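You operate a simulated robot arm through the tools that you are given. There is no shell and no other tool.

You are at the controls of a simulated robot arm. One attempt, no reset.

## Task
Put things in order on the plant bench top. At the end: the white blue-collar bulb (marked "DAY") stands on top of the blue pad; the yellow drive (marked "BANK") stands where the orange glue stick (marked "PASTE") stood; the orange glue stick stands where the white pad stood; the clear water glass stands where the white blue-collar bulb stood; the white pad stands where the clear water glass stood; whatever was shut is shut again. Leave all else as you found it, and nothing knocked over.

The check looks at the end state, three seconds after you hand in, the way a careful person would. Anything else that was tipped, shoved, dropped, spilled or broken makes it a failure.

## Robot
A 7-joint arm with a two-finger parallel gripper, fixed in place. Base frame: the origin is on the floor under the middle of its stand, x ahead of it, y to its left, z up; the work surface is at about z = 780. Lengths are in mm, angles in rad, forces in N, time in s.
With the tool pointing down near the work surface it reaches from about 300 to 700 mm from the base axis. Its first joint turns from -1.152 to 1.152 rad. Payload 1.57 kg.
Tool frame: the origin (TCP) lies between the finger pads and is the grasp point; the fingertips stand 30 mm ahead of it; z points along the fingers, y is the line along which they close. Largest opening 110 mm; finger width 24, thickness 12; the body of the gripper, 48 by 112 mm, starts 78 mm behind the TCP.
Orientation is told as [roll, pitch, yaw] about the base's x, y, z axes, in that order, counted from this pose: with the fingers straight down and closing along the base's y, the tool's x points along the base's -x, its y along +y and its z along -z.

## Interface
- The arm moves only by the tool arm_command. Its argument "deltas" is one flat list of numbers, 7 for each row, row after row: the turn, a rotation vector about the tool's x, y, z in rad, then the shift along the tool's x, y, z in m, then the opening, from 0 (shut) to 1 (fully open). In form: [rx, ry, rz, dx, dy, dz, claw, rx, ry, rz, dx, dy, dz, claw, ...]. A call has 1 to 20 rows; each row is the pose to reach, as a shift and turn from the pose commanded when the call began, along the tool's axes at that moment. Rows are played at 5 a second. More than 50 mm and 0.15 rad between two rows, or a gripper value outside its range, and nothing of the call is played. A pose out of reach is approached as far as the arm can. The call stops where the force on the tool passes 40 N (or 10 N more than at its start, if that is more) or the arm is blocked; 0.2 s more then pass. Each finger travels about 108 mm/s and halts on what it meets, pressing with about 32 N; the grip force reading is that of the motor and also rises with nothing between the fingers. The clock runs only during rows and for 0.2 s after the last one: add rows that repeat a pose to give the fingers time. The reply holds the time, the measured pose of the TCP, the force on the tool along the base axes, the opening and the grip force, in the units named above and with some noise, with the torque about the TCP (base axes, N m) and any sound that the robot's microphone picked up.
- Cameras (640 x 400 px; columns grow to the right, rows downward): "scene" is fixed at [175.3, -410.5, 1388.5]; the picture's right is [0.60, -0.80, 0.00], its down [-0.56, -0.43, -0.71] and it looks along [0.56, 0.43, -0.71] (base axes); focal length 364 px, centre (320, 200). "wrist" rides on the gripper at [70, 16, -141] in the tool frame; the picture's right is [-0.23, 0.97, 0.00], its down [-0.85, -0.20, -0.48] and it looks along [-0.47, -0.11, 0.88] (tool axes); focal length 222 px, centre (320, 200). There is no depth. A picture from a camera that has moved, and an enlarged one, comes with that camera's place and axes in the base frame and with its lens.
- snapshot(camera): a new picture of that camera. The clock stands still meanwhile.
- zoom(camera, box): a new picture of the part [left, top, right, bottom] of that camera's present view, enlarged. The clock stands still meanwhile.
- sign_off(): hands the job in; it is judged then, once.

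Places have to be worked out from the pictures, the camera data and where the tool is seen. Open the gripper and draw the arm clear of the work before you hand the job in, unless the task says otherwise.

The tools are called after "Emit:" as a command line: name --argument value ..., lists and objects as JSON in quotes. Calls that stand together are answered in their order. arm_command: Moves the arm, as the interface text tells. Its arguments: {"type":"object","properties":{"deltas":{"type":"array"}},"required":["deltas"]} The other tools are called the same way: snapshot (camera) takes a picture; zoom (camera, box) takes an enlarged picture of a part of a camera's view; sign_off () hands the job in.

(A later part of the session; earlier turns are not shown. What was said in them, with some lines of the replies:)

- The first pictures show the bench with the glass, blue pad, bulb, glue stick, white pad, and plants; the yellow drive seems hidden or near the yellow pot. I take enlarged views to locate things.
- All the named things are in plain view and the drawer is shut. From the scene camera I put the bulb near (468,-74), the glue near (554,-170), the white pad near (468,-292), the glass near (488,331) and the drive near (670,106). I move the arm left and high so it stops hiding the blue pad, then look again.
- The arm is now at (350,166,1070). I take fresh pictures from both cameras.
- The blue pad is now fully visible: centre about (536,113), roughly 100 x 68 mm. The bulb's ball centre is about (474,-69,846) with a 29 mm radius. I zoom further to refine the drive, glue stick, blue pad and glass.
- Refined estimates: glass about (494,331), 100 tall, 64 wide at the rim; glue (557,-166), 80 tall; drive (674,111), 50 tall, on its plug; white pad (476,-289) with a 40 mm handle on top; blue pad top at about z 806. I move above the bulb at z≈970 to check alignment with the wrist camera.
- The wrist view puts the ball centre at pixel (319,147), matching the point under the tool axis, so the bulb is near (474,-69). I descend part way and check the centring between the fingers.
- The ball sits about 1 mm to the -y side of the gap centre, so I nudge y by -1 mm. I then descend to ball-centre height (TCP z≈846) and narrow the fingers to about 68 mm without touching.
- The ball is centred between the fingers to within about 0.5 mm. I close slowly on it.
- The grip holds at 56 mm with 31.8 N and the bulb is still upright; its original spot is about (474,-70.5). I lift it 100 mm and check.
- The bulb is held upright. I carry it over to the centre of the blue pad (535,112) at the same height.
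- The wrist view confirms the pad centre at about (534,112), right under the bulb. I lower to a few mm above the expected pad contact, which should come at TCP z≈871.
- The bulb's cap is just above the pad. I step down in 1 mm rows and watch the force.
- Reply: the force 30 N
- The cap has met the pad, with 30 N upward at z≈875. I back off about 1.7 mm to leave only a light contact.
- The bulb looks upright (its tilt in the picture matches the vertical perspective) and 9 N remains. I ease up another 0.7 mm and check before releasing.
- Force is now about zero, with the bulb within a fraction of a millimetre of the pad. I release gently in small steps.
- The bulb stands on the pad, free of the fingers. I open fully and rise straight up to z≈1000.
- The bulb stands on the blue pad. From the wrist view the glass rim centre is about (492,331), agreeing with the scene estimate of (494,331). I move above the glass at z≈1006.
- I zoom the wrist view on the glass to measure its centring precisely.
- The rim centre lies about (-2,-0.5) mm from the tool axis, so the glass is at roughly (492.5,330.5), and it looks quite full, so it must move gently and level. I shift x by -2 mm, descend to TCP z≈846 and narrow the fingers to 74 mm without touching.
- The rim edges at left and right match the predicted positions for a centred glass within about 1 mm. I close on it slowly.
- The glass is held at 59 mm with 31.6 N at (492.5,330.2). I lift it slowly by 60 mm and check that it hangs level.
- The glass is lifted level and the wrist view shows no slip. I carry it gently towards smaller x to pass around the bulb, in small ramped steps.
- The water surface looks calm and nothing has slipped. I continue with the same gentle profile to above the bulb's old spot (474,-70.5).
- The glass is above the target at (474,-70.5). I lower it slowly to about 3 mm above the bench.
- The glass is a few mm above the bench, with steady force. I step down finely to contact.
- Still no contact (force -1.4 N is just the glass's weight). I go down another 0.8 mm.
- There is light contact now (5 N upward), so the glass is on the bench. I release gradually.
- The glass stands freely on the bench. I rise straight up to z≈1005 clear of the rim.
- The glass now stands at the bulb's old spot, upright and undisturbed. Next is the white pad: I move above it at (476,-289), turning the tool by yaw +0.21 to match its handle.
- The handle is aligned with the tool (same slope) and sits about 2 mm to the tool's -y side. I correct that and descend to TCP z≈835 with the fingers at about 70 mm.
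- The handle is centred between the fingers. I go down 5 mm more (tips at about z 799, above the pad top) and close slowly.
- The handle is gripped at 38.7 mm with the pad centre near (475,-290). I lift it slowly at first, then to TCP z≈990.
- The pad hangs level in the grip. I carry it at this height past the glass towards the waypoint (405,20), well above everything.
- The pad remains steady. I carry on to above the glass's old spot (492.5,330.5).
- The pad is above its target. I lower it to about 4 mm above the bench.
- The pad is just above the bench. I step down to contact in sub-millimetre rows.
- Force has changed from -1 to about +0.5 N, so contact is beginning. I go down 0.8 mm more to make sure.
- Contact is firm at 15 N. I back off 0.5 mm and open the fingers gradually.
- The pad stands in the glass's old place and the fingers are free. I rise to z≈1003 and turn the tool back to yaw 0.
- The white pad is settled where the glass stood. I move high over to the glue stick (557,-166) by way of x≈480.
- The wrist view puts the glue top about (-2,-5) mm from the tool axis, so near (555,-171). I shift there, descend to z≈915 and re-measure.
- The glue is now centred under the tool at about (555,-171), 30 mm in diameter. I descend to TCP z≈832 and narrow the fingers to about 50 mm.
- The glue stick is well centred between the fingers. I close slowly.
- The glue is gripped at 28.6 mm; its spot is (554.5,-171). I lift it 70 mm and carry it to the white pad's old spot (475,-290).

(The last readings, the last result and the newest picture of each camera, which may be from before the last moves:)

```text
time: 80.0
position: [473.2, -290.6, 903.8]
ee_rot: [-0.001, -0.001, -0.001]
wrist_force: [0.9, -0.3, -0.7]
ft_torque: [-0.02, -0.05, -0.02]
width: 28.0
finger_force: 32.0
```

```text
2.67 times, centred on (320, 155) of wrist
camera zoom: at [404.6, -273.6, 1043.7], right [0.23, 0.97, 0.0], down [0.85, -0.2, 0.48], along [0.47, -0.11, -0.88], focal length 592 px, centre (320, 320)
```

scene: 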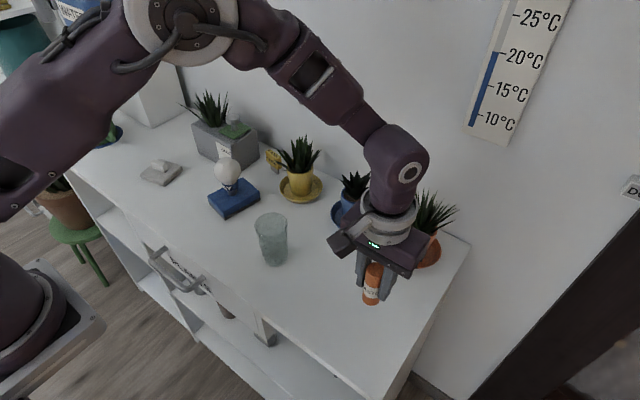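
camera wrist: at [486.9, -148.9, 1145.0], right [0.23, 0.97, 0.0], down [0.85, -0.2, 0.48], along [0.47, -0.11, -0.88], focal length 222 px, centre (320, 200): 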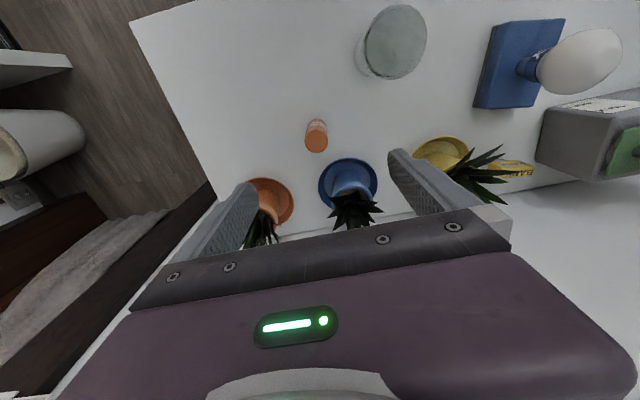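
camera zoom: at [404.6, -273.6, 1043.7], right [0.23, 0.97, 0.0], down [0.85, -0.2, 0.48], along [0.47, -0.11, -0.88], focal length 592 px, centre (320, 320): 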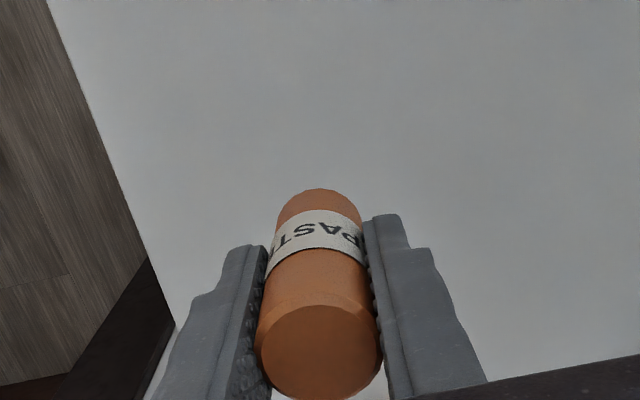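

The wrist view suggests the glue slid down about 5 mm in the grip, so contact will come sooner, around TCP z≈838. I lower to about 845 and look again.

Emit:
arm_command --deltas '[0, 0, 0, 0, 0, 0.008, 0.16, 0, 0, 0, 0, 0, 0.022, 0.16, 0, 0, 0, 0, 0, 0.038, 0.16, 0, 0, 0, 0, 0, 0.05, 0.16, 0, 0, 0, 0, 0, 0.056, 0.16, 0, 0, 0, 0, 0, 0.056, 0.16]'

Emit:
zoom --camera "wrist" --box '[200, 80, 440, 230]'

Emit:
zoom --camera "scene" --box '[310, 220, 430, 330]'

```text
time: 81.4
position: [474.6, -290.5, 847.1]
ee_rot: [-0.001, 0.0, 0.001]
wrist_force: [-0.6, 0.6, -0.1]
ft_torque: [0.04, 0.03, -0.01]
width: 28.4
finger_force: 32.1
```

```text
2.67 times, centred on (320, 155) of wrist
camera zoom: at [405.1, -273.2, 987.3], right [0.23, 0.97, 0.0], down [0.85, -0.2, 0.48], along [0.47, -0.11, -0.88], focal length 592 px, centre (320, 320)
```

zoom: 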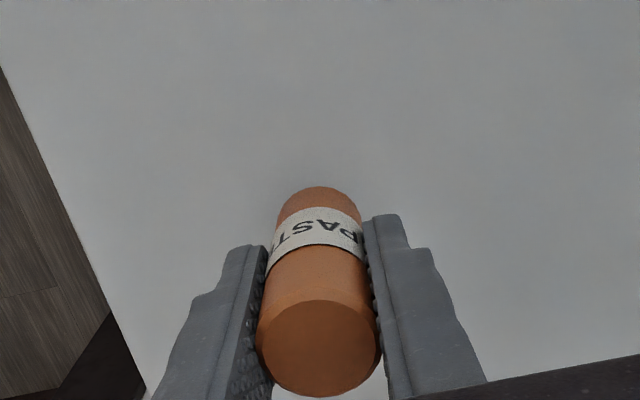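

```text
3.64 times, centred on (370, 275) of scene
camera zoom: at [175.3, -410.5, 1388.5], right [0.6, -0.8, 0.0], down [-0.56, -0.43, -0.71], along [0.56, 0.43, -0.71], focal length 1325 px, centre (138, -73)
```

zoom: 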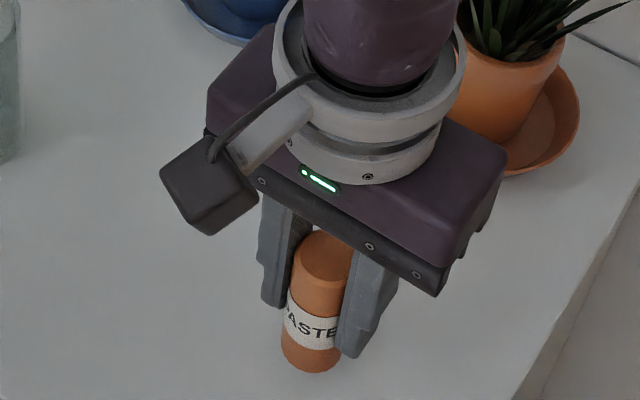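

It keeps creeping down, about 8 mm so far, so contact should be near z≈840. I step down in 1 mm rows now.

Emit:
arm_command --deltas '[0, 0, 0, 0, 0, 0.0015, 0.16, 0, 0, 0, 0, 0, 0.003, 0.16, 0, 0, 0, 0, 0, 0.004, 0.16]'

```text
time: 82.2
position: [474.3, -290.2, 842.4]
ee_rot: [-0.001, 0.0, 0.001]
wrist_force: [0.2, 0.0, 0.8]
ft_torque: [0.1, 0.01, -0.01]
width: 28.5
finger_force: 31.9
```

Emit:
arm_command --deltas '[0, 0, 0, 0, 0, 0.0008, 0.16, 0, 0, 0, 0, 0, 0.0015, 0.16]'

```text
time: 82.8
position: [474.4, -290.0, 841.5]
ee_rot: [0.0, -0.002, 0.0]
wrist_force: [1.0, 1.2, 8.5]
ft_torque: [0.34, -0.05, 0.01]
width: 28.2
finger_force: 31.8
```

The glue has touched the bench (8.5 N upward at z≈841). I release it gradually in small opening steps.

Emit:
arm_command --deltas '[0, 0, 0, 0, 0, -0.0003, 0.24, 0, 0, 0, 0, 0, -0.0003, 0.27, 0, 0, 0, 0, 0, -0.0003, 0.29, 0, 0, 0, 0, 0, -0.0003, 0.32, 0, 0, 0, 0, 0, -0.0003, 0.37, 0, 0, 0, 0, 0, -0.0003, 0.45, 0, 0, 0, 0, 0, -0.0003, 0.6, 0, 0, 0, 0, 0, -0.0003, 0.6]'

Emit:
zoom --camera "wrist" --box '[200, 80, 440, 230]'

Emit:
zoom --camera "scene" --box '[310, 220, 430, 330]'

```text
time: 84.6
position: [474.1, -290.6, 842.2]
ee_rot: [0.002, 0.0, 0.0]
wrist_force: [0.2, -1.1, 0.4]
ft_torque: [0.02, 0.01, -0.01]
width: 65.8
finger_force: 0.2
```

```text
2.67 times, centred on (320, 155) of wrist
camera zoom: at [404.4, -272.9, 982.3], right [0.23, 0.97, 0.0], down [0.85, -0.2, 0.48], along [0.47, -0.11, -0.88], focal length 592 px, centre (320, 320)
```

zoom: 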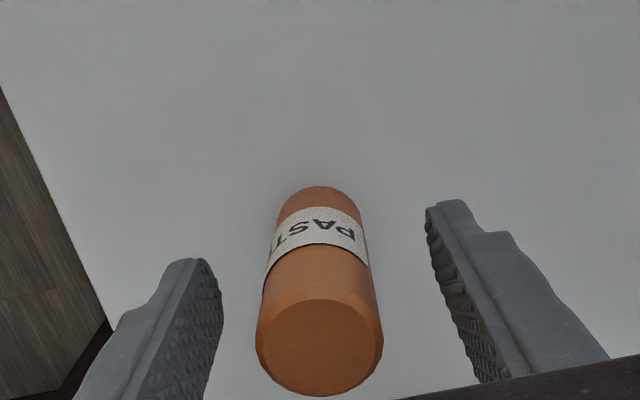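

```text
3.64 times, centred on (370, 275) of scene
camera zoom: at [175.3, -410.5, 1388.5], right [0.6, -0.8, 0.0], down [-0.56, -0.43, -0.71], along [0.56, 0.43, -0.71], focal length 1325 px, centre (138, -73)
```

zoom: 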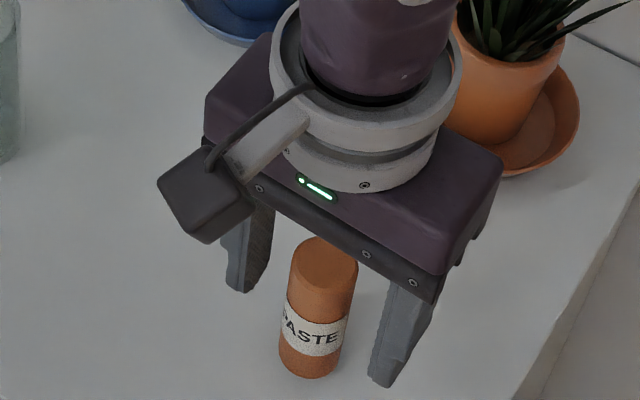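

The glue stands upright in the white pad's old place. I open fully and rise straight up to z≈1003.

Emit:
arm_command --deltas '[0, 0, 0, 0, 0, 0, 0.8, 0, 0, 0, 0, 0, 0, 1, 0, 0, 0, 0, 0, -0.015, 1, 0, 0, 0, 0, 0, -0.045, 1, 0, 0, 0, 0, 0, -0.08, 1, 0, 0, 0, 0, 0, -0.12, 1, 0, 0, 0, 0, 0, -0.15, 1, 0, 0, 0, 0, 0, -0.162, 1, 0, 0, 0, 0, 0, -0.162, 1]'

Emit:
snapshot --camera "scene"

```text
time: 86.6
position: [473.1, -289.5, 1003.9]
ee_rot: [0.0, 0.002, -0.001]
wrist_force: [-0.1, -0.4, 0.3]
ft_torque: [-0.03, -0.01, 0.01]
width: 110.0
finger_force: 0.0
```

```text
taken
```

scene: 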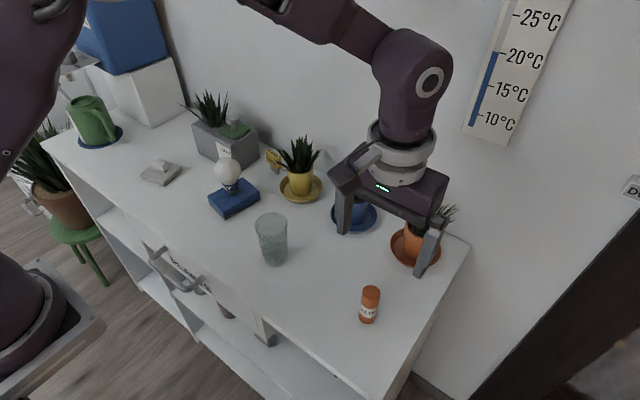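

The glue stands where the white pad was. I now move high to (545,110), short of the drive, to measure it with the wrist camera.

Emit:
arm_command --deltas '[0, 0, 0, 0, 0.01, 0, 1, 0, 0, 0, -0.002, 0.035, 0, 1, 0, 0, 0, -0.004, 0.075, 0, 1, 0, 0, 0, -0.008, 0.115, 0, 1, 0, 0, 0, -0.012, 0.155, 0, 1, 0, 0, 0, -0.016, 0.195, 0, 1, 0, 0, 0, -0.02, 0.235, 0, 1, 0, 0, 0, -0.025, 0.275, 0, 1, 0, 0, 0, -0.035, 0.315, 0, 1, 0, 0, 0, -0.05, 0.35, 0, 1, 0, 0, 0, -0.06, 0.38, 0, 1, 0, 0, 0, -0.068, 0.395, 0, 1, 0, 0, 0, -0.07, 0.4, 0, 1, 0, 0, 0, -0.07, 0.4, 0, 1]'

Emit:
snapshot --camera "wrist"

Emit:
zoom --camera "wrist" --box '[240, 160, 400, 260]'

```text
time: 89.6
position: [544.7, 110.0, 1002.8]
ee_rot: [0.001, 0.001, 0.0]
wrist_force: [-0.4, 0.2, -0.2]
ft_torque: [0.03, 0.01, -0.01]
width: 109.9
finger_force: 0.1
```

```text
taken
camera wrist: at [475.0, 127.4, 1144.4], right [0.23, 0.97, 0.0], down [0.85, -0.2, 0.48], along [0.47, -0.11, -0.88], focal length 222 px, centre (320, 200)
```

wrist: 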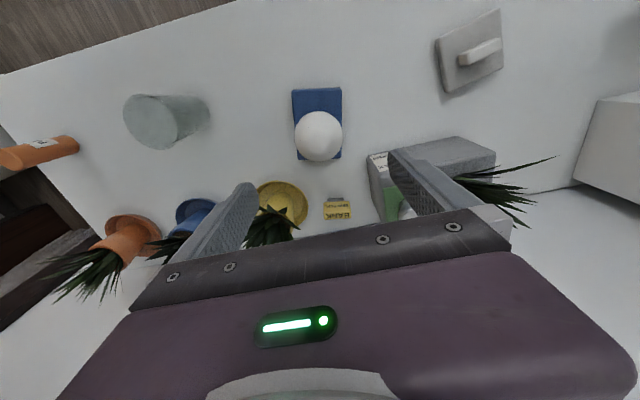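

```text
4.00 times, centred on (320, 210) of wrist
camera zoom: at [475.0, 127.4, 1144.4], right [0.23, 0.97, 0.0], down [0.85, -0.2, 0.48], along [0.47, -0.11, -0.88], focal length 888 px, centre (320, 160)
```

zoom: 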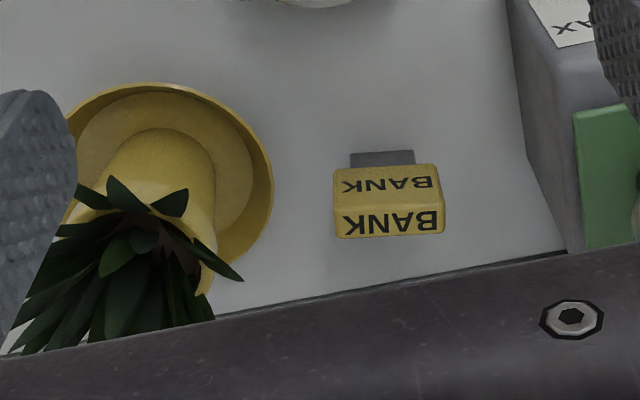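

The drive is clear in the wrist view: its body is about 45 x 18 mm, centred near (677,110), turned about -0.16 rad. I turn the tool to yaw ≈ -1.73 here, so the fingers close across its thin side and stay clear of the yellow plant.

Emit:
arm_command --deltas '[0, 0, 0.1, 0, 0, 0, 1, 0, 0, 0.23, 0, 0, 0, 1, 0, 0, 0.36, 0, 0, 0, 1, 0, 0, 0.49, 0, 0, 0, 0.9, 0, 0, 0.62, 0, 0, 0, 0.8, 0, 0, 0.75, 0, 0, 0, 0.7, 0, 0, 0.88, 0, 0, 0, 0.6, 0, 0, 1.01, 0, 0, 0, 0.55, 0, 0, 1.14, 0, 0, 0, 0.5, 0, 0, 1.27, 0, 0, 0, 0.5, 0, 0, 1.4, 0, 0, 0, 0.5, 0, 0, 1.53, 0, 0, 0, 0.5, 0, 0, 1.65, 0, 0, 0, 0.5, 0, 0, 1.728, 0, 0, 0, 0.5, 0, 0, 1.728, 0, 0, 0, 0.5]'

Emit:
snapshot --camera "wrist"

Emit:
snapshot --camera "scene"

```text
time: 92.8
position: [544.8, 110.3, 1002.5]
ee_rot: [0.0, 0.0, -1.729]
wrist_force: [0.6, 0.7, 0.3]
ft_torque: [0.01, 0.02, 0.02]
width: 55.0
finger_force: 0.1
```

```text
taken
camera wrist: at [571.5, 176.7, 1144.3], right [0.93, -0.38, 0.0], down [-0.33, -0.81, 0.48], along [-0.18, -0.44, -0.88], focal length 222 px, centre (320, 200)
```

wrist: 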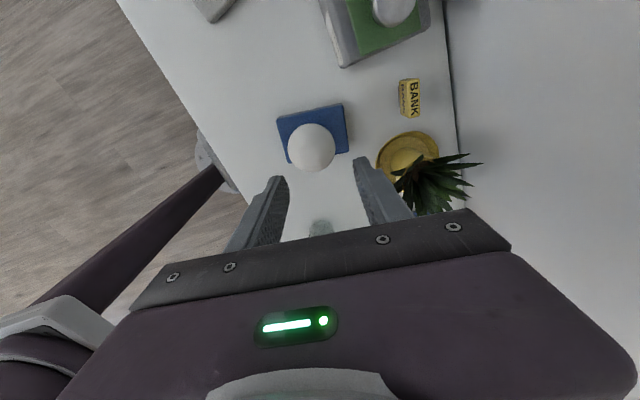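

```text
taken
```

scene: 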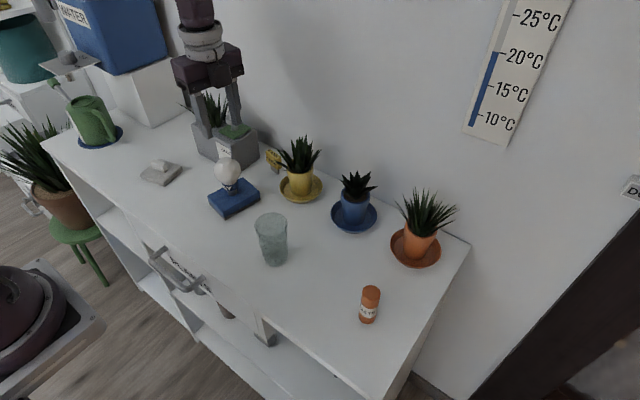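

The turn was reached exactly. I zoom on the drive in this view to refine its position and the wall line.

Emit:
zoom --camera "wrist" --box '[340, 40, 480, 140]'

```text
4.00 times, centred on (410, 90) of wrist
camera zoom: at [571.5, 176.7, 1144.3], right [0.93, -0.38, 0.0], down [-0.33, -0.81, 0.48], along [-0.18, -0.44, -0.88], focal length 888 px, centre (-40, 640)
```

zoom: 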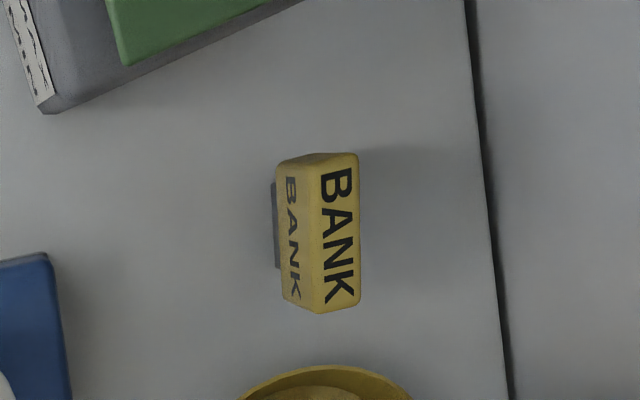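

The drive centre comes out at about (676,109.5), yaw about -0.155, and the bench's back edge is at x≈745, leaving room for the gripper. I move above the drive at the same height.

Emit:
arm_command --deltas '[0, 0, 0, 0.003, 0.018, 0, 0.5, 0, 0, 0, 0.008, 0.05, 0, 0.5, 0, 0, 0, 0.014, 0.085, 0, 0.5, 0, 0, 0, 0.018, 0.115, 0, 0.5, 0, 0, 0, 0.0201, 0.1295, 0, 0.5, 0, 0, 0, 0.0201, 0.1295, 0, 0.5]'

Emit:
snapshot --camera "wrist"

Emit:
zoom --camera "wrist" --box '[240, 90, 400, 190]'

Emit:
zoom --camera "scene" --box '[200, 30, 360, 210]'

```text
time: 94.2
position: [666.7, 111.0, 998.4]
ee_rot: [-0.019, -0.012, -1.72]
wrist_force: [-0.6, 0.0, 0.3]
ft_torque: [0.01, 0.0, 0.02]
width: 54.8
finger_force: 0.1
out of reach, approached as far as the arm can: row 5
```

```text
taken
camera wrist: at [696.0, 178.8, 1138.5], right [0.93, -0.37, -0.01], down [-0.31, -0.81, 0.49], along [-0.19, -0.45, -0.87], focal length 222 px, centre (320, 200)
```

wrist: 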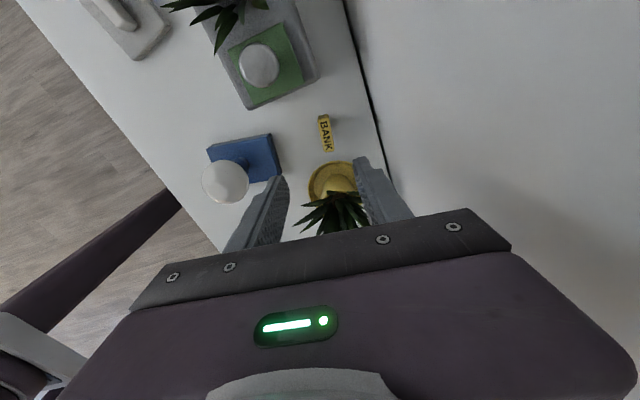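

```text
4.00 times, centred on (320, 140) of wrist
camera zoom: at [696.0, 178.8, 1138.5], right [0.93, -0.37, -0.01], down [-0.31, -0.81, 0.49], along [-0.19, -0.45, -0.87], focal length 888 px, centre (320, 440)
```

zoom: 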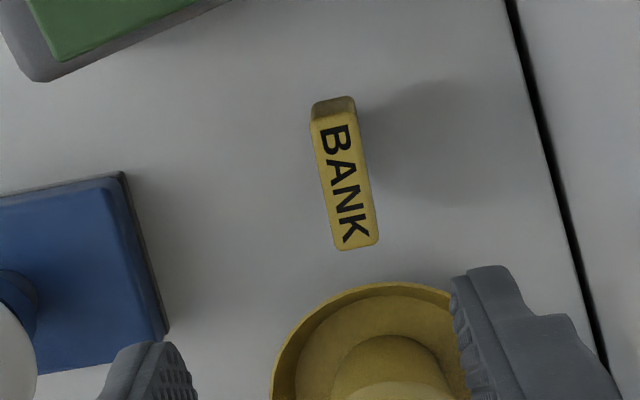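

```text
2.22 times, centred on (280, 120) of scene
camera zoom: at [175.3, -410.5, 1388.5], right [0.6, -0.8, 0.0], down [-0.56, -0.43, -0.71], along [0.56, 0.43, -0.71], focal length 810 px, centre (409, 378)
```

zoom: 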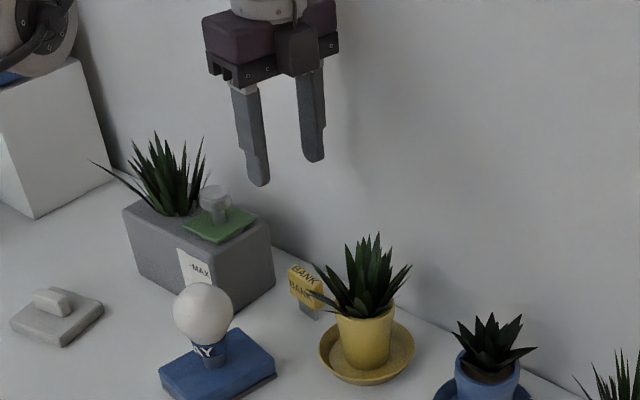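

At this height the arm can't quite reach x=676 (it stopped at 667), but it reaches further lower down. I descend gradually to z≈920 so the pose comes within reach, then check it.

Emit:
arm_command --deltas '[0, 0, 0, 0, 0, 0.01, 0.5, 0, 0, 0, 0, 0, 0.02, 0.5, 0, 0, 0, 0, 0, 0.03, 0.5, 0, 0, 0, 0, 0, 0.04, 0.5, 0, 0, 0, 0, 0, 0.05, 0.5, 0, 0, 0, 0, 0, 0.06, 0.5, 0, 0, 0, 0, 0, 0.07, 0.5, 0, 0, 0, 0, 0, 0.08, 0.5, 0, 0, 0, 0, 0, 0.08, 0.5]'

Emit:
zoom --camera "wrist" --box '[240, 90, 400, 190]'

Emit:
zoom --camera "scene" --box '[200, 80, 360, 210]'

```text
time: 96.2
position: [674.6, 108.6, 924.1]
ee_rot: [-0.001, -0.001, -1.729]
wrist_force: [-0.3, -0.1, -0.4]
ft_torque: [0.04, -0.02, 0.01]
width: 55.1
finger_force: 0.1
```

```text
4.00 times, centred on (320, 140) of wrist
camera zoom: at [702.6, 176.2, 1064.3], right [0.93, -0.38, 0.0], down [-0.33, -0.81, 0.48], along [-0.18, -0.44, -0.88], focal length 888 px, centre (320, 440)
```

zoom: 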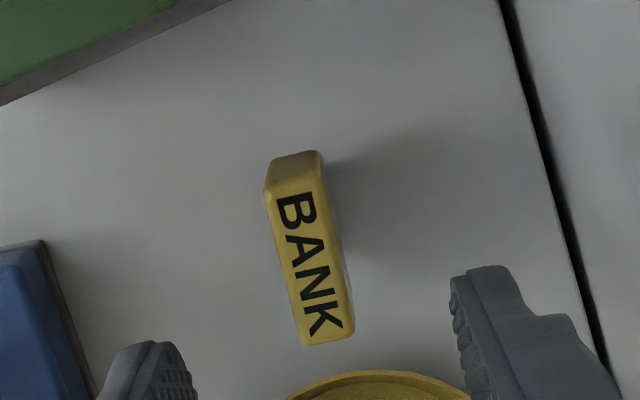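

```text
3.08 times, centred on (280, 145) of scene
camera zoom: at [175.3, -410.5, 1388.5], right [0.6, -0.8, 0.0], down [-0.56, -0.43, -0.71], along [0.56, 0.43, -0.71], focal length 1121 px, centre (443, 369)
```

zoom: 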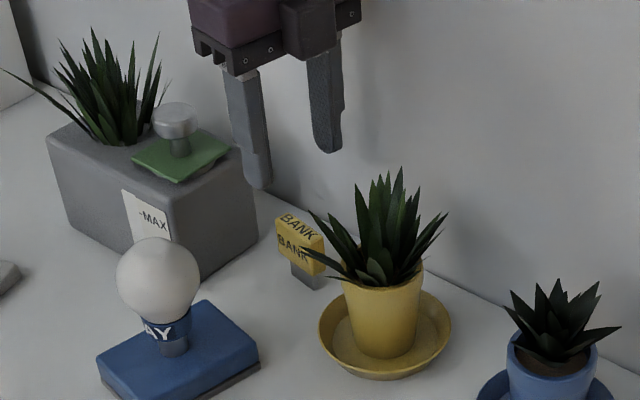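

The pose is now fully reached. The drive's top centre is offset about (-2,-3.4) mm in the tool frame, so I correct for that and descend to z≈868, just above the drive, to re-check.

Emit:
arm_command --deltas '[0, 0, 0, -0.001, -0.0015, 0.01, 0.5, 0, 0, 0, -0.002, -0.0034, 0.025, 0.5, 0, 0, 0, -0.002, -0.0034, 0.04, 0.5, 0, 0, 0, -0.002, -0.0034, 0.05, 0.5, 0, 0, 0, -0.002, -0.0034, 0.055, 0.5, 0, 0, 0, -0.002, -0.0034, 0.055, 0.5]'

Emit:
zoom --camera "wrist" --box '[220, 90, 420, 215]'

Emit:
zoom --camera "scene" --box '[220, 100, 340, 200]'

```text
time: 97.6
position: [672.1, 107.3, 869.3]
ee_rot: [0.001, 0.0, -1.729]
wrist_force: [0.6, -0.1, -0.3]
ft_torque: [-0.01, 0.01, 0.0]
width: 54.8
finger_force: 0.0
```

```text
3.20 times, centred on (320, 152) of wrist
camera zoom: at [699.1, 175.0, 1009.5], right [0.93, -0.38, 0.0], down [-0.33, -0.81, 0.48], along [-0.18, -0.44, -0.88], focal length 711 px, centre (320, 352)
```

zoom: 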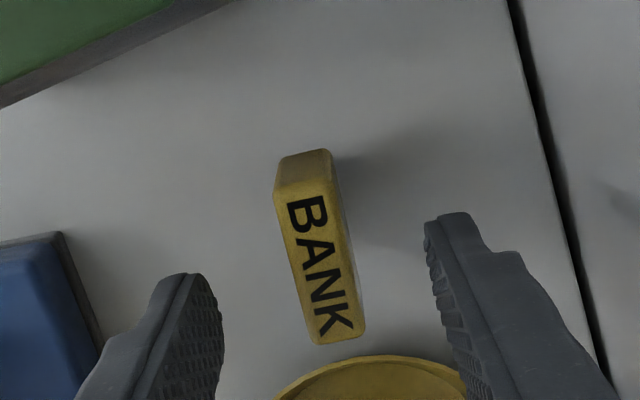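

```text
4.00 times, centred on (280, 150) of scene
camera zoom: at [175.3, -410.5, 1388.5], right [0.6, -0.8, 0.0], down [-0.56, -0.43, -0.71], along [0.56, 0.43, -0.71], focal length 1458 px, centre (480, 400)
```

zoom: 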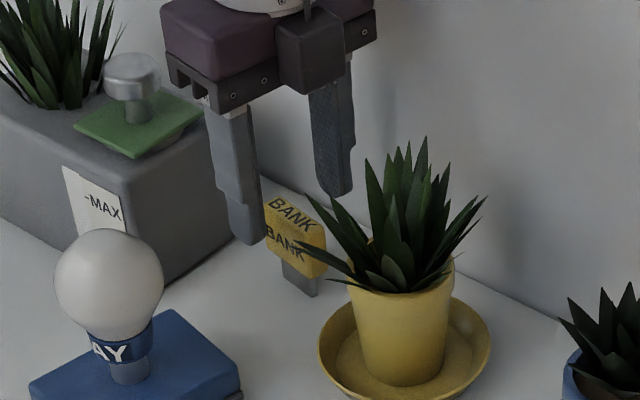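

The drive is now centred under the tool to about 0.5 mm and aligned with it. I descend to TCP z≈834 (tips near z 804) and narrow the fingers to about 30 mm.

Emit:
arm_command --deltas '[0, 0, 0, 0, 0, 0.008, 0.5, 0, 0, 0, 0, 0, 0.018, 0.5, 0, 0, 0, 0, 0, 0.027, 0.5, 0, 0, 0, 0, 0, 0.033, 0.5, 0, 0, 0, 0, 0, 0.0345, 0.5, 0, 0, 0, 0, 0, 0.0345, 0.42, 0, 0, 0, 0, 0, 0.0345, 0.34, 0, 0, 0, 0, 0, 0.0345, 0.28, 0, 0, 0, 0, 0, 0.0345, 0.28]'

Emit:
zoom --camera "wrist" --box '[220, 90, 420, 215]'

Emit:
zoom --camera "scene" --box '[230, 120, 330, 210]'

```text
time: 99.6
position: [671.2, 108.4, 834.2]
ee_rot: [0.0, 0.003, -1.729]
wrist_force: [-0.4, 0.9, -0.2]
ft_torque: [-0.01, -0.02, -0.01]
width: 30.8
finger_force: 0.1
```

```text
3.20 times, centred on (320, 152) of wrist
camera zoom: at [699.0, 175.0, 974.9], right [0.93, -0.38, 0.0], down [-0.33, -0.81, 0.48], along [-0.18, -0.44, -0.88], focal length 711 px, centre (320, 352)
```

zoom: 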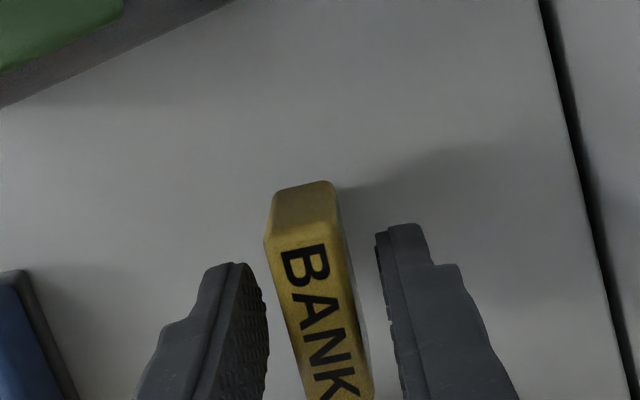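

```text
4.44 times, centred on (280, 165) of scene
camera zoom: at [175.3, -410.5, 1388.5], right [0.6, -0.8, 0.0], down [-0.56, -0.43, -0.71], along [0.56, 0.43, -0.71], focal length 1620 px, centre (498, 356)
```

zoom: 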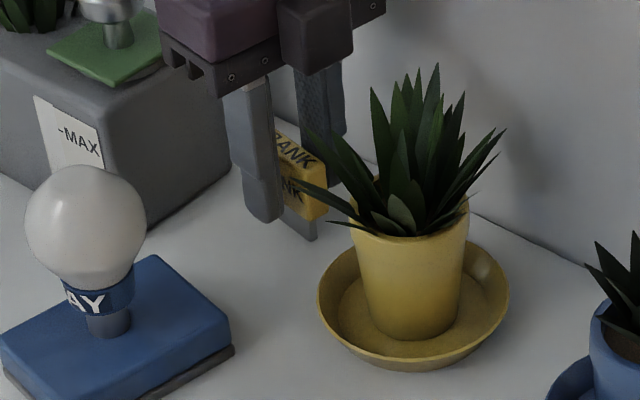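

Computed gaps on both sides are about 7 mm, so it is centred. I close slowly on the drive.

Emit:
arm_command --deltas '[0, 0, 0, 0, -0.0003, 0, 0.24, 0, 0, 0, 0, -0.0003, 0, 0.21, 0, 0, 0, 0, -0.0003, 0, 0.185, 0, 0, 0, 0, -0.0003, 0, 0.165, 0, 0, 0, 0, -0.0003, 0, 0.145, 0, 0, 0, 0, -0.0003, 0, 0.12, 0, 0, 0, 0, -0.0003, 0, 0.08, 0, 0, 0, 0, -0.0003, 0, 0.04, 0, 0, 0, 0, -0.0003, 0, 0.04]'

Emit:
zoom --camera "wrist" --box '[220, 90, 420, 215]'

Emit:
zoom --camera "scene" --box '[230, 120, 330, 210]'

```text
time: 101.6
position: [670.4, 107.4, 834.0]
ee_rot: [0.0, -0.001, -1.732]
wrist_force: [0.2, -0.3, 0.5]
ft_torque: [0.01, -0.01, -0.01]
width: 14.8
finger_force: 31.4
```

```text
3.20 times, centred on (320, 152) of wrist
camera zoom: at [698.7, 175.2, 974.7], right [0.93, -0.38, 0.0], down [-0.33, -0.81, 0.48], along [-0.18, -0.44, -0.88], focal length 711 px, centre (320, 352)
```

zoom: 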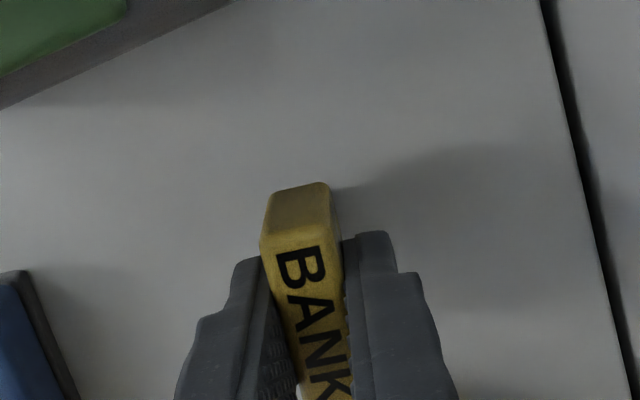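

```text
4.44 times, centred on (280, 165) of scene
camera zoom: at [175.3, -410.5, 1388.5], right [0.6, -0.8, 0.0], down [-0.56, -0.43, -0.71], along [0.56, 0.43, -0.71], focal length 1620 px, centre (498, 356)
```

zoom: 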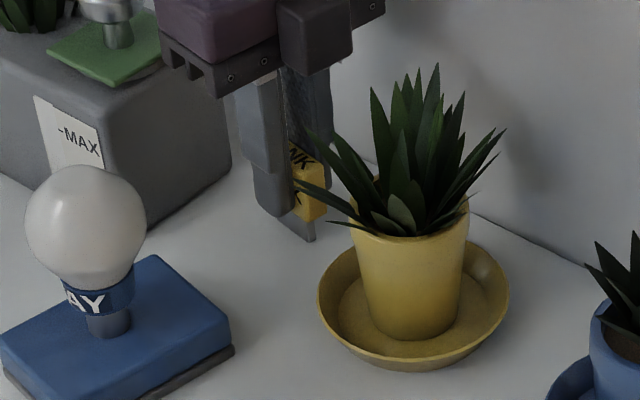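

The drive is gripped at 14.8 mm. I lift it straight up 100 mm and check for slip.

Emit:
arm_command --deltas '[0, 0, 0, 0, 0, -0.004, 0.04, 0, 0, 0, 0, 0, -0.014, 0.04, 0, 0, 0, 0, 0, -0.03, 0.04, 0, 0, 0, 0, 0, -0.055, 0.04, 0, 0, 0, 0, 0, -0.08, 0.04, 0, 0, 0, 0, 0, -0.095, 0.04, 0, 0, 0, 0, 0, -0.1, 0.04]'

Emit:
zoom --camera "wrist" --box '[220, 90, 420, 215]'

Emit:
zoom --camera "scene" --box '[210, 70, 330, 190]'

```text
time: 103.2
position: [670.6, 107.9, 933.5]
ee_rot: [0.0, 0.0, -1.73]
wrist_force: [-0.6, -0.1, 0.3]
ft_torque: [0.0, 0.02, 0.02]
width: 14.8
finger_force: 31.7
```

```text
3.20 times, centred on (320, 152) of wrist
camera zoom: at [698.8, 175.0, 1074.9], right [0.93, -0.38, 0.0], down [-0.33, -0.81, 0.48], along [-0.18, -0.44, -0.88], focal length 711 px, centre (320, 352)
```

zoom: 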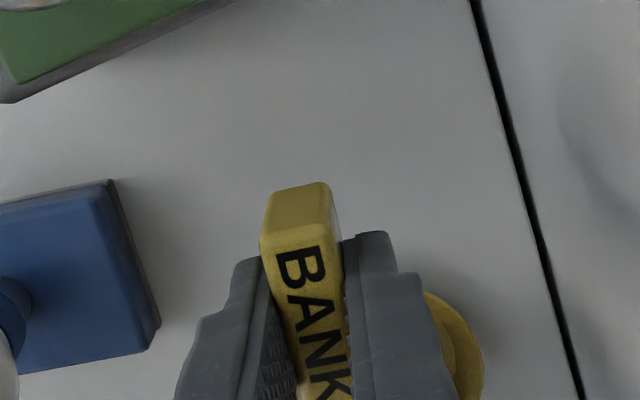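

```text
3.33 times, centred on (270, 130) of scene
camera zoom: at [175.3, -410.5, 1388.5], right [0.6, -0.8, 0.0], down [-0.56, -0.43, -0.71], along [0.56, 0.43, -0.71], focal length 1215 px, centre (487, 433)
```

zoom: 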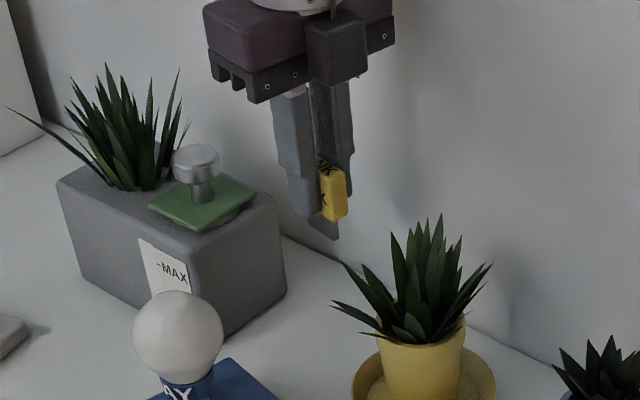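

No slip at all. I carry the drive back and around, high above the bulb and clear of the yellow plant, to above the glue's old spot (555,-171).

Emit:
arm_command --deltas '[0, 0, 0, -0.0009, -0.0059, -0.005, 0.04, 0, 0, 0, -0.0041, -0.0196, -0.018, 0.04, 0, 0, 0, -0.0105, -0.0409, -0.035, 0.04, 0, 0, 0, -0.022, -0.0623, -0.05, 0.04, 0, 0, 0, -0.0418, -0.0845, -0.06, 0.04, 0, 0, 0, -0.0731, -0.1099, -0.063, 0.04, 0, 0, 0, -0.1071, -0.1329, -0.063, 0.04, 0, 0, 0, -0.1444, -0.1442, -0.063, 0.04, 0, 0, 0, -0.1827, -0.1432, -0.063, 0.04, 0, 0, 0, -0.2184, -0.1324, -0.063, 0.04, 0, 0, 0, -0.2507, -0.1121, -0.063, 0.04, 0, 0, 0, -0.2757, -0.091, -0.063, 0.04, 0, 0, 0, -0.2886, -0.0768, -0.063, 0.04, 0, 0, 0, -0.2941, -0.0718, -0.063, 0.04, 0, 0, 0, -0.2941, -0.0718, -0.063, 0.04]'

Emit:
snapshot --camera "wrist"

Emit:
snapshot --camera "scene"

```text
time: 106.4
position: [553.9, -172.5, 996.8]
ee_rot: [0.001, 0.0, -1.728]
wrist_force: [0.4, 0.4, -0.3]
ft_torque: [0.0, -0.01, -0.01]
width: 14.8
finger_force: 30.4
```

```text
taken
camera wrist: at [581.4, -104.5, 1137.5], right [0.93, -0.38, 0.0], down [-0.33, -0.81, 0.48], along [-0.18, -0.44, -0.88], focal length 222 px, centre (320, 200)
```

wrist: 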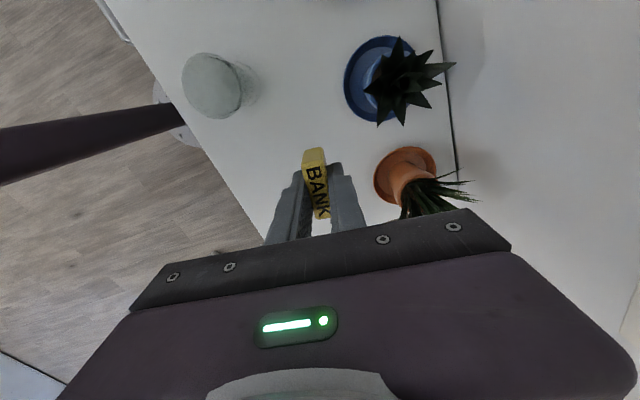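

```text
taken
```

scene: 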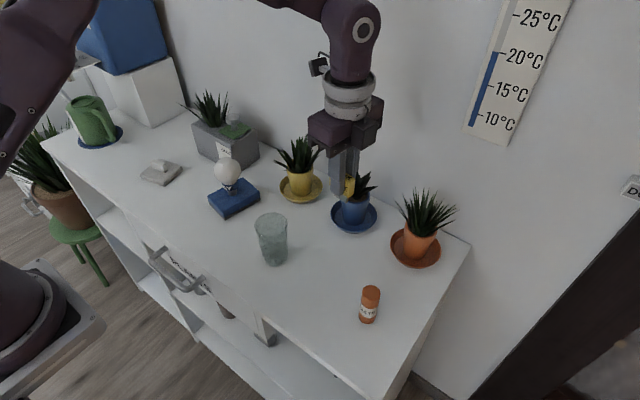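

The drive is above its target and still unmoved in the grip. I lower it to about 5 mm above the expected contact height.

Emit:
arm_command --deltas '[0, 0, 0, 0, 0, 0.01, 0.04, 0, 0, 0, 0, 0, 0.03, 0.04, 0, 0, 0, 0, 0, 0.06, 0.04, 0, 0, 0, 0, 0, 0.09, 0.04, 0, 0, 0, 0, 0, 0.115, 0.04, 0, 0, 0, 0, 0, 0.137, 0.04, 0, 0, 0, 0, 0, 0.15, 0.04, 0, 0, 0, 0, 0, 0.157, 0.04, 0, 0, 0, 0, 0, 0.158, 0.04, 0, 0, 0, 0, 0, 0.158, 0.04]'

Emit:
zoom --camera "wrist" --box '[220, 90, 420, 215]'

Emit:
zoom --camera "scene" --box '[280, 160, 400, 280]'

```text
time: 108.6
position: [553.7, -171.4, 838.6]
ee_rot: [0.0, 0.0, -1.728]
wrist_force: [0.3, 0.4, -0.4]
ft_torque: [0.0, -0.03, 0.03]
width: 14.8
finger_force: 30.8
```

```text
3.20 times, centred on (320, 152) of wrist
camera zoom: at [581.3, -104.2, 979.5], right [0.93, -0.38, 0.0], down [-0.33, -0.81, 0.48], along [-0.18, -0.44, -0.88], focal length 711 px, centre (320, 352)
```

zoom: 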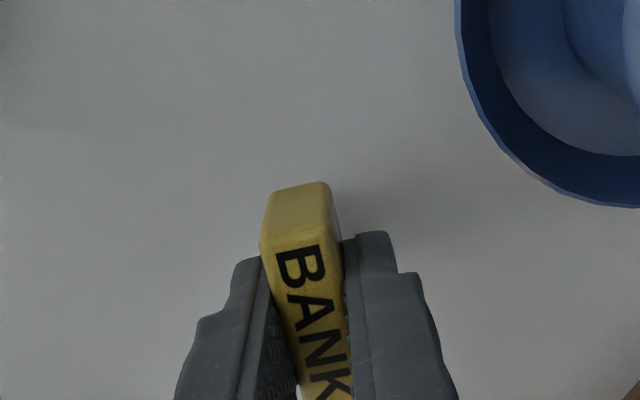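

```text
3.33 times, centred on (340, 220) of scene
camera zoom: at [175.3, -410.5, 1388.5], right [0.6, -0.8, 0.0], down [-0.56, -0.43, -0.71], along [0.56, 0.43, -0.71], focal length 1215 px, centre (253, 133)
```

zoom: 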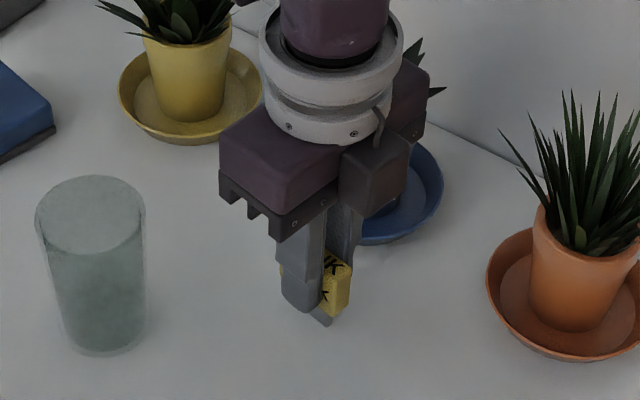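

There is no slip and about 5 mm left to go. I step down 4 mm in 1 mm rows.

Emit:
arm_command --deltas '[0, 0, 0, 0, 0, 0.0015, 0.04, 0, 0, 0, 0, 0, 0.003, 0.04, 0, 0, 0, 0, 0, 0.004, 0.04, 0, 0, 0, 0, 0, 0.0043, 0.04, 0, 0, 0, 0, 0, 0.0043, 0.04]'

```text
time: 109.8
position: [554.1, -170.4, 835.1]
ee_rot: [0.001, -0.001, -1.73]
wrist_force: [0.0, 0.2, 0.2]
ft_torque: [0.0, 0.0, 0.02]
width: 14.9
finger_force: 30.7
```

No contact yet. I continue down 0.8 mm in fine steps.

Emit:
arm_command --deltas '[0, 0, 0, 0, 0, 0.0004, 0.04, 0, 0, 0, 0, 0, 0.0008, 0.04, 0, 0, 0, 0, 0, 0.0008, 0.04]'

```text
time: 110.6
position: [553.6, -171.1, 834.2]
ee_rot: [0.001, 0.0, -1.729]
wrist_force: [-0.2, 0.9, -0.7]
ft_torque: [-0.02, -0.02, -0.02]
width: 14.8
finger_force: 30.9
```

Still free of contact. I go down another 0.6 mm.

Emit:
arm_command --deltas '[0, 0, 0, 0, 0, 0.0003, 0.04, 0, 0, 0, 0, 0, 0.0006, 0.04, 0, 0, 0, 0, 0, 0.0006, 0.04]'

```text
time: 111.4
position: [553.0, -171.5, 834.1]
ee_rot: [0.001, 0.0, -1.729]
wrist_force: [-2.3, -0.3, 9.8]
ft_torque: [0.1, 0.12, 0.02]
width: 14.9
finger_force: 30.9
```

Contact at 9.8 N. I ease off 0.3 mm and open gradually.

Emit:
arm_command --deltas '[0, 0, 0, 0, 0, -0.0003, 0.04, 0, 0, 0, 0, 0, -0.0003, 0.11, 0, 0, 0, 0, 0, -0.0003, 0.135, 0, 0, 0, 0, 0, -0.0003, 0.15, 0, 0, 0, 0, 0, -0.0003, 0.17, 0, 0, 0, 0, 0, -0.0003, 0.2, 0, 0, 0, 0, 0, -0.0003, 0.26, 0, 0, 0, 0, 0, -0.0003, 0.34, 0, 0, 0, 0, 0, -0.0003, 0.34]'

Emit:
zoom --camera "wrist" --box '[220, 90, 420, 215]'

Emit:
zoom --camera "scene" --box '[280, 160, 400, 280]'

```text
time: 113.4
position: [553.9, -171.9, 834.6]
ee_rot: [-0.001, -0.001, -1.729]
wrist_force: [0.2, 0.0, 0.6]
ft_torque: [0.02, 0.01, -0.02]
width: 37.6
finger_force: 0.1
```

```text
3.20 times, centred on (320, 152) of wrist
camera zoom: at [581.4, -104.1, 974.6], right [0.93, -0.38, 0.0], down [-0.33, -0.81, 0.48], along [-0.18, -0.44, -0.88], focal length 711 px, centre (320, 352)
```

zoom: 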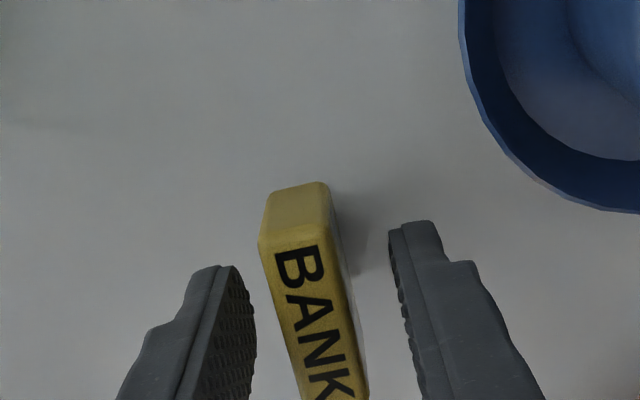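

```text
3.33 times, centred on (340, 220) of scene
camera zoom: at [175.3, -410.5, 1388.5], right [0.6, -0.8, 0.0], down [-0.56, -0.43, -0.71], along [0.56, 0.43, -0.71], focal length 1215 px, centre (253, 133)
```

zoom: 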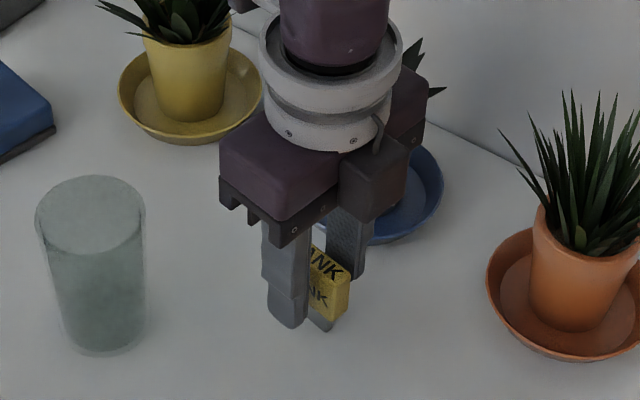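

The drive stands on its own where the glue was. I rise straight up to z≈1000 with the fingers a little wider.

Emit:
arm_command --deltas '[0, 0, 0, 0, 0, 0, 0.4, 0, 0, 0, 0, 0, -0.008, 0.4, 0, 0, 0, 0, 0, -0.025, 0.4, 0, 0, 0, 0, 0, -0.05, 0.4, 0, 0, 0, 0, 0, -0.085, 0.4, 0, 0, 0, 0, 0, -0.125, 0.4, 0, 0, 0, 0, 0, -0.155, 0.4, 0, 0, 0, 0, 0, -0.168, 0.4, 0, 0, 0, 0, 0, -0.168, 0.4]'

Emit:
zoom --camera "scene" --box '[280, 160, 400, 280]'

Emit:
snapshot --camera "wrist"

```text
time: 115.4
position: [554.1, -170.9, 1000.7]
ee_rot: [0.0, 0.002, -1.73]
wrist_force: [0.4, 0.8, 1.0]
ft_torque: [0.01, 0.0, -0.02]
width: 44.0
finger_force: 0.1
```

```text
3.33 times, centred on (340, 220) of scene
camera zoom: at [175.3, -410.5, 1388.5], right [0.6, -0.8, 0.0], down [-0.56, -0.43, -0.71], along [0.56, 0.43, -0.71], focal length 1215 px, centre (253, 133)
```

zoom: 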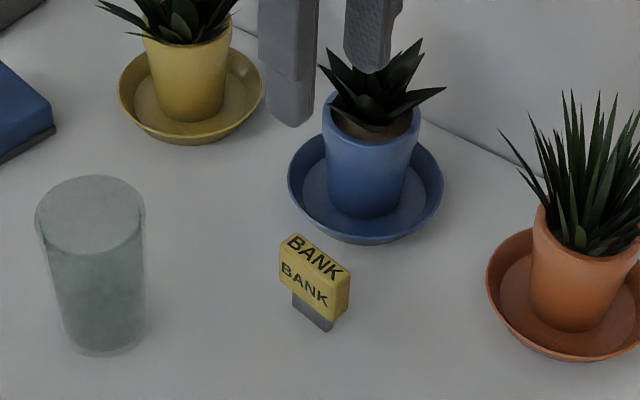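

```text
taken
camera wrist: at [581.5, -104.1, 1142.3], right [0.93, -0.38, 0.0], down [-0.33, -0.81, 0.48], along [-0.18, -0.44, -0.88], focal length 222 px, centre (320, 200)
```

wrist: 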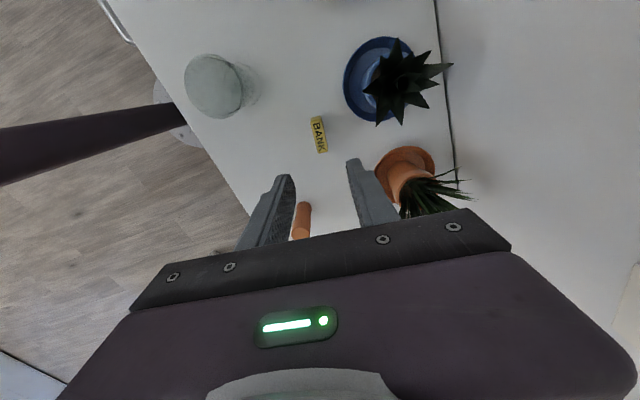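

The drive stands upright at the glue's old spot, and everything else is in place. I withdraw the arm towards its starting pose, turning back to yaw 0 and opening the gripper.

Emit:
arm_command --deltas '[0, 0, 0, 0.001, -0.007, -0.01, 0.4, 0, 0, -0.12, 0.003, -0.02, -0.02, 0.45, 0, 0, -0.25, 0.005, -0.035, -0.03, 0.5, 0, 0, -0.38, 0.0075, -0.05, -0.04, 0.55, 0, 0, -0.51, 0.01, -0.066, -0.05, 0.6, 0, 0, -0.64, 0.0122, -0.081, -0.055, 0.7, 0, 0, -0.77, 0.0144, -0.096, -0.06, 0.8, 0, 0, -0.9, 0.0167, -0.111, -0.065, 0.9, 0, 0, -1.03, 0.0189, -0.126, -0.069, 1, 0, 0, -1.16, 0.0212, -0.141, -0.069, 1, 0, 0, -1.29, 0.0234, -0.156, -0.069, 1, 0, 0, -1.42, 0.0256, -0.17, -0.069, 1, 0, 0, -1.55, 0.0272, -0.181, -0.069, 1, 0, 0, -1.67, 0.028, -0.187, -0.069, 1, 0, 0, -1.728, 0.0286, -0.1903, -0.069, 1, 0, 0, -1.728, 0.0286, -0.1903, -0.069, 1]'

Emit:
snapshot --camera "scene"

Emit:
snapshot --camera "wrist"

```text
time: 118.8
position: [369.8, -112.4, 1070.6]
ee_rot: [-0.002, 0.002, 0.0]
wrist_force: [0.8, -0.9, -0.3]
ft_torque: [0.0, 0.03, -0.02]
width: 109.9
finger_force: 0.1
```

```text
taken
```

scene: 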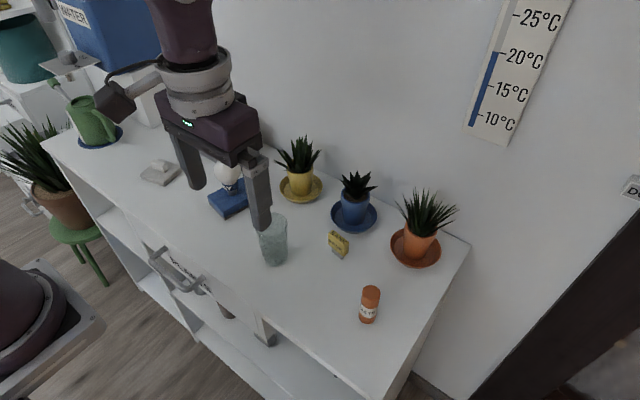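

```text
taken
camera wrist: at [301.0, -96.0, 1211.8], right [0.23, 0.97, 0.0], down [0.86, -0.2, 0.48], along [0.47, -0.11, -0.88], focal length 222 px, centre (320, 200)
```

wrist: 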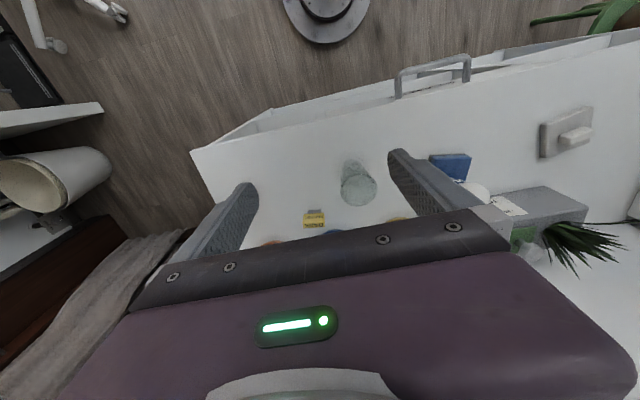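

The arm is clear and the gripper open. I take a last enlarged look at the whole bench before handing in.

Emit:
zoom --camera "scene" --box '[130, 130, 300, 280]'

Emit:
zoom --camera "scene" --box '[240, 180, 460, 350]'

Emit:
zoom --camera "scene" --box '[100, 200, 340, 360]'

```text
2.67 times, centred on (215, 205) of scene
camera zoom: at [175.3, -410.5, 1388.5], right [0.6, -0.8, 0.0], down [-0.56, -0.43, -0.71], along [0.56, 0.43, -0.71], focal length 972 px, centre (600, 187)
```

zoom: 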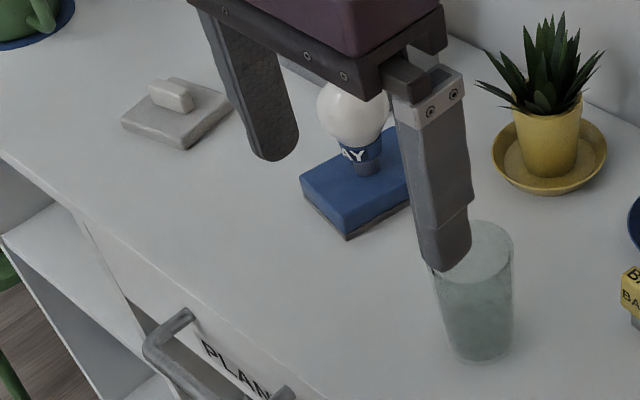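

```text
2.35 times, centred on (350, 265) of scene
camera zoom: at [175.3, -410.5, 1388.5], right [0.6, -0.8, 0.0], down [-0.56, -0.43, -0.71], along [0.56, 0.43, -0.71], focal length 857 px, centre (249, 47)
```

zoom: 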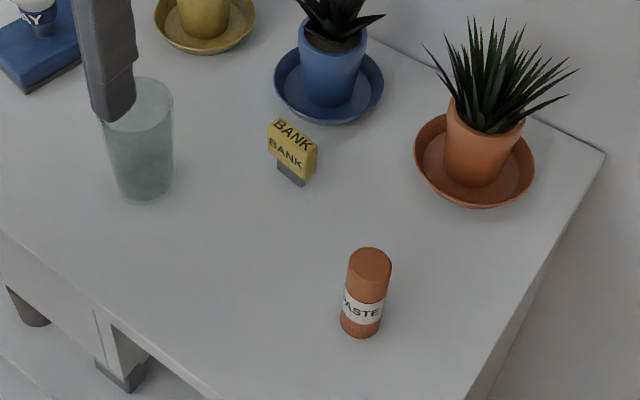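

```text
2.50 times, centred on (220, 280) of scene
camera zoom: at [175.3, -410.5, 1388.5], right [0.6, -0.8, 0.0], down [-0.56, -0.43, -0.71], along [0.56, 0.43, -0.71], focal length 911 px, centre (570, 0)
```

zoom: 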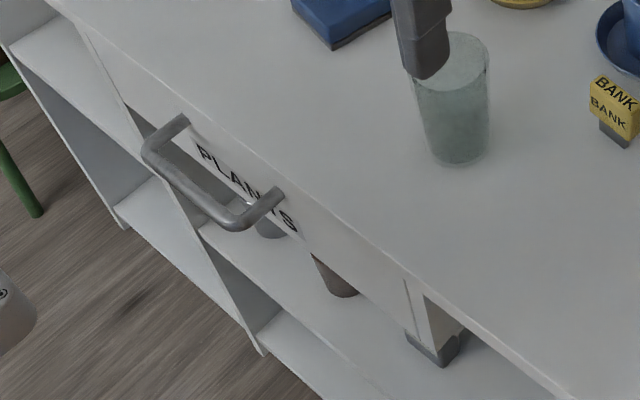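

The last views show the bulb on the blue pad, the white pad where the glass was, and the glass where the bulb was. The glue stands where the white pad was and the drive where the glue was. All are upright, the drawer is still shut, and the arm is clear, so I hand in.

Emit:
sign_off

```text
The job is handed in.
```

The bench is rearranged as you asked, and I've handed it in. I haven't seen the result of the check. In the last pictures, every item was upright and in its new place:

- **Bulb ("DAY"):** it stands on top of the blue pad, near the pad's centre.
- **Water glass:** it stands where the bulb was, with no sign of a spill.
- **White pad:** it sits where the glass was.
- **Glue stick ("PASTE"):** it stands where the white pad was. It slid about 8 mm down in the grip while being carried, but it was set down upright.
- **Drive ("BANK"):** it stands on its plug where the glue stick was, facing the same way as before.

I never touched the drawer, and it is still shut. The plants and everything else are as they were. The gripper is open and the arm is back at its starting position.
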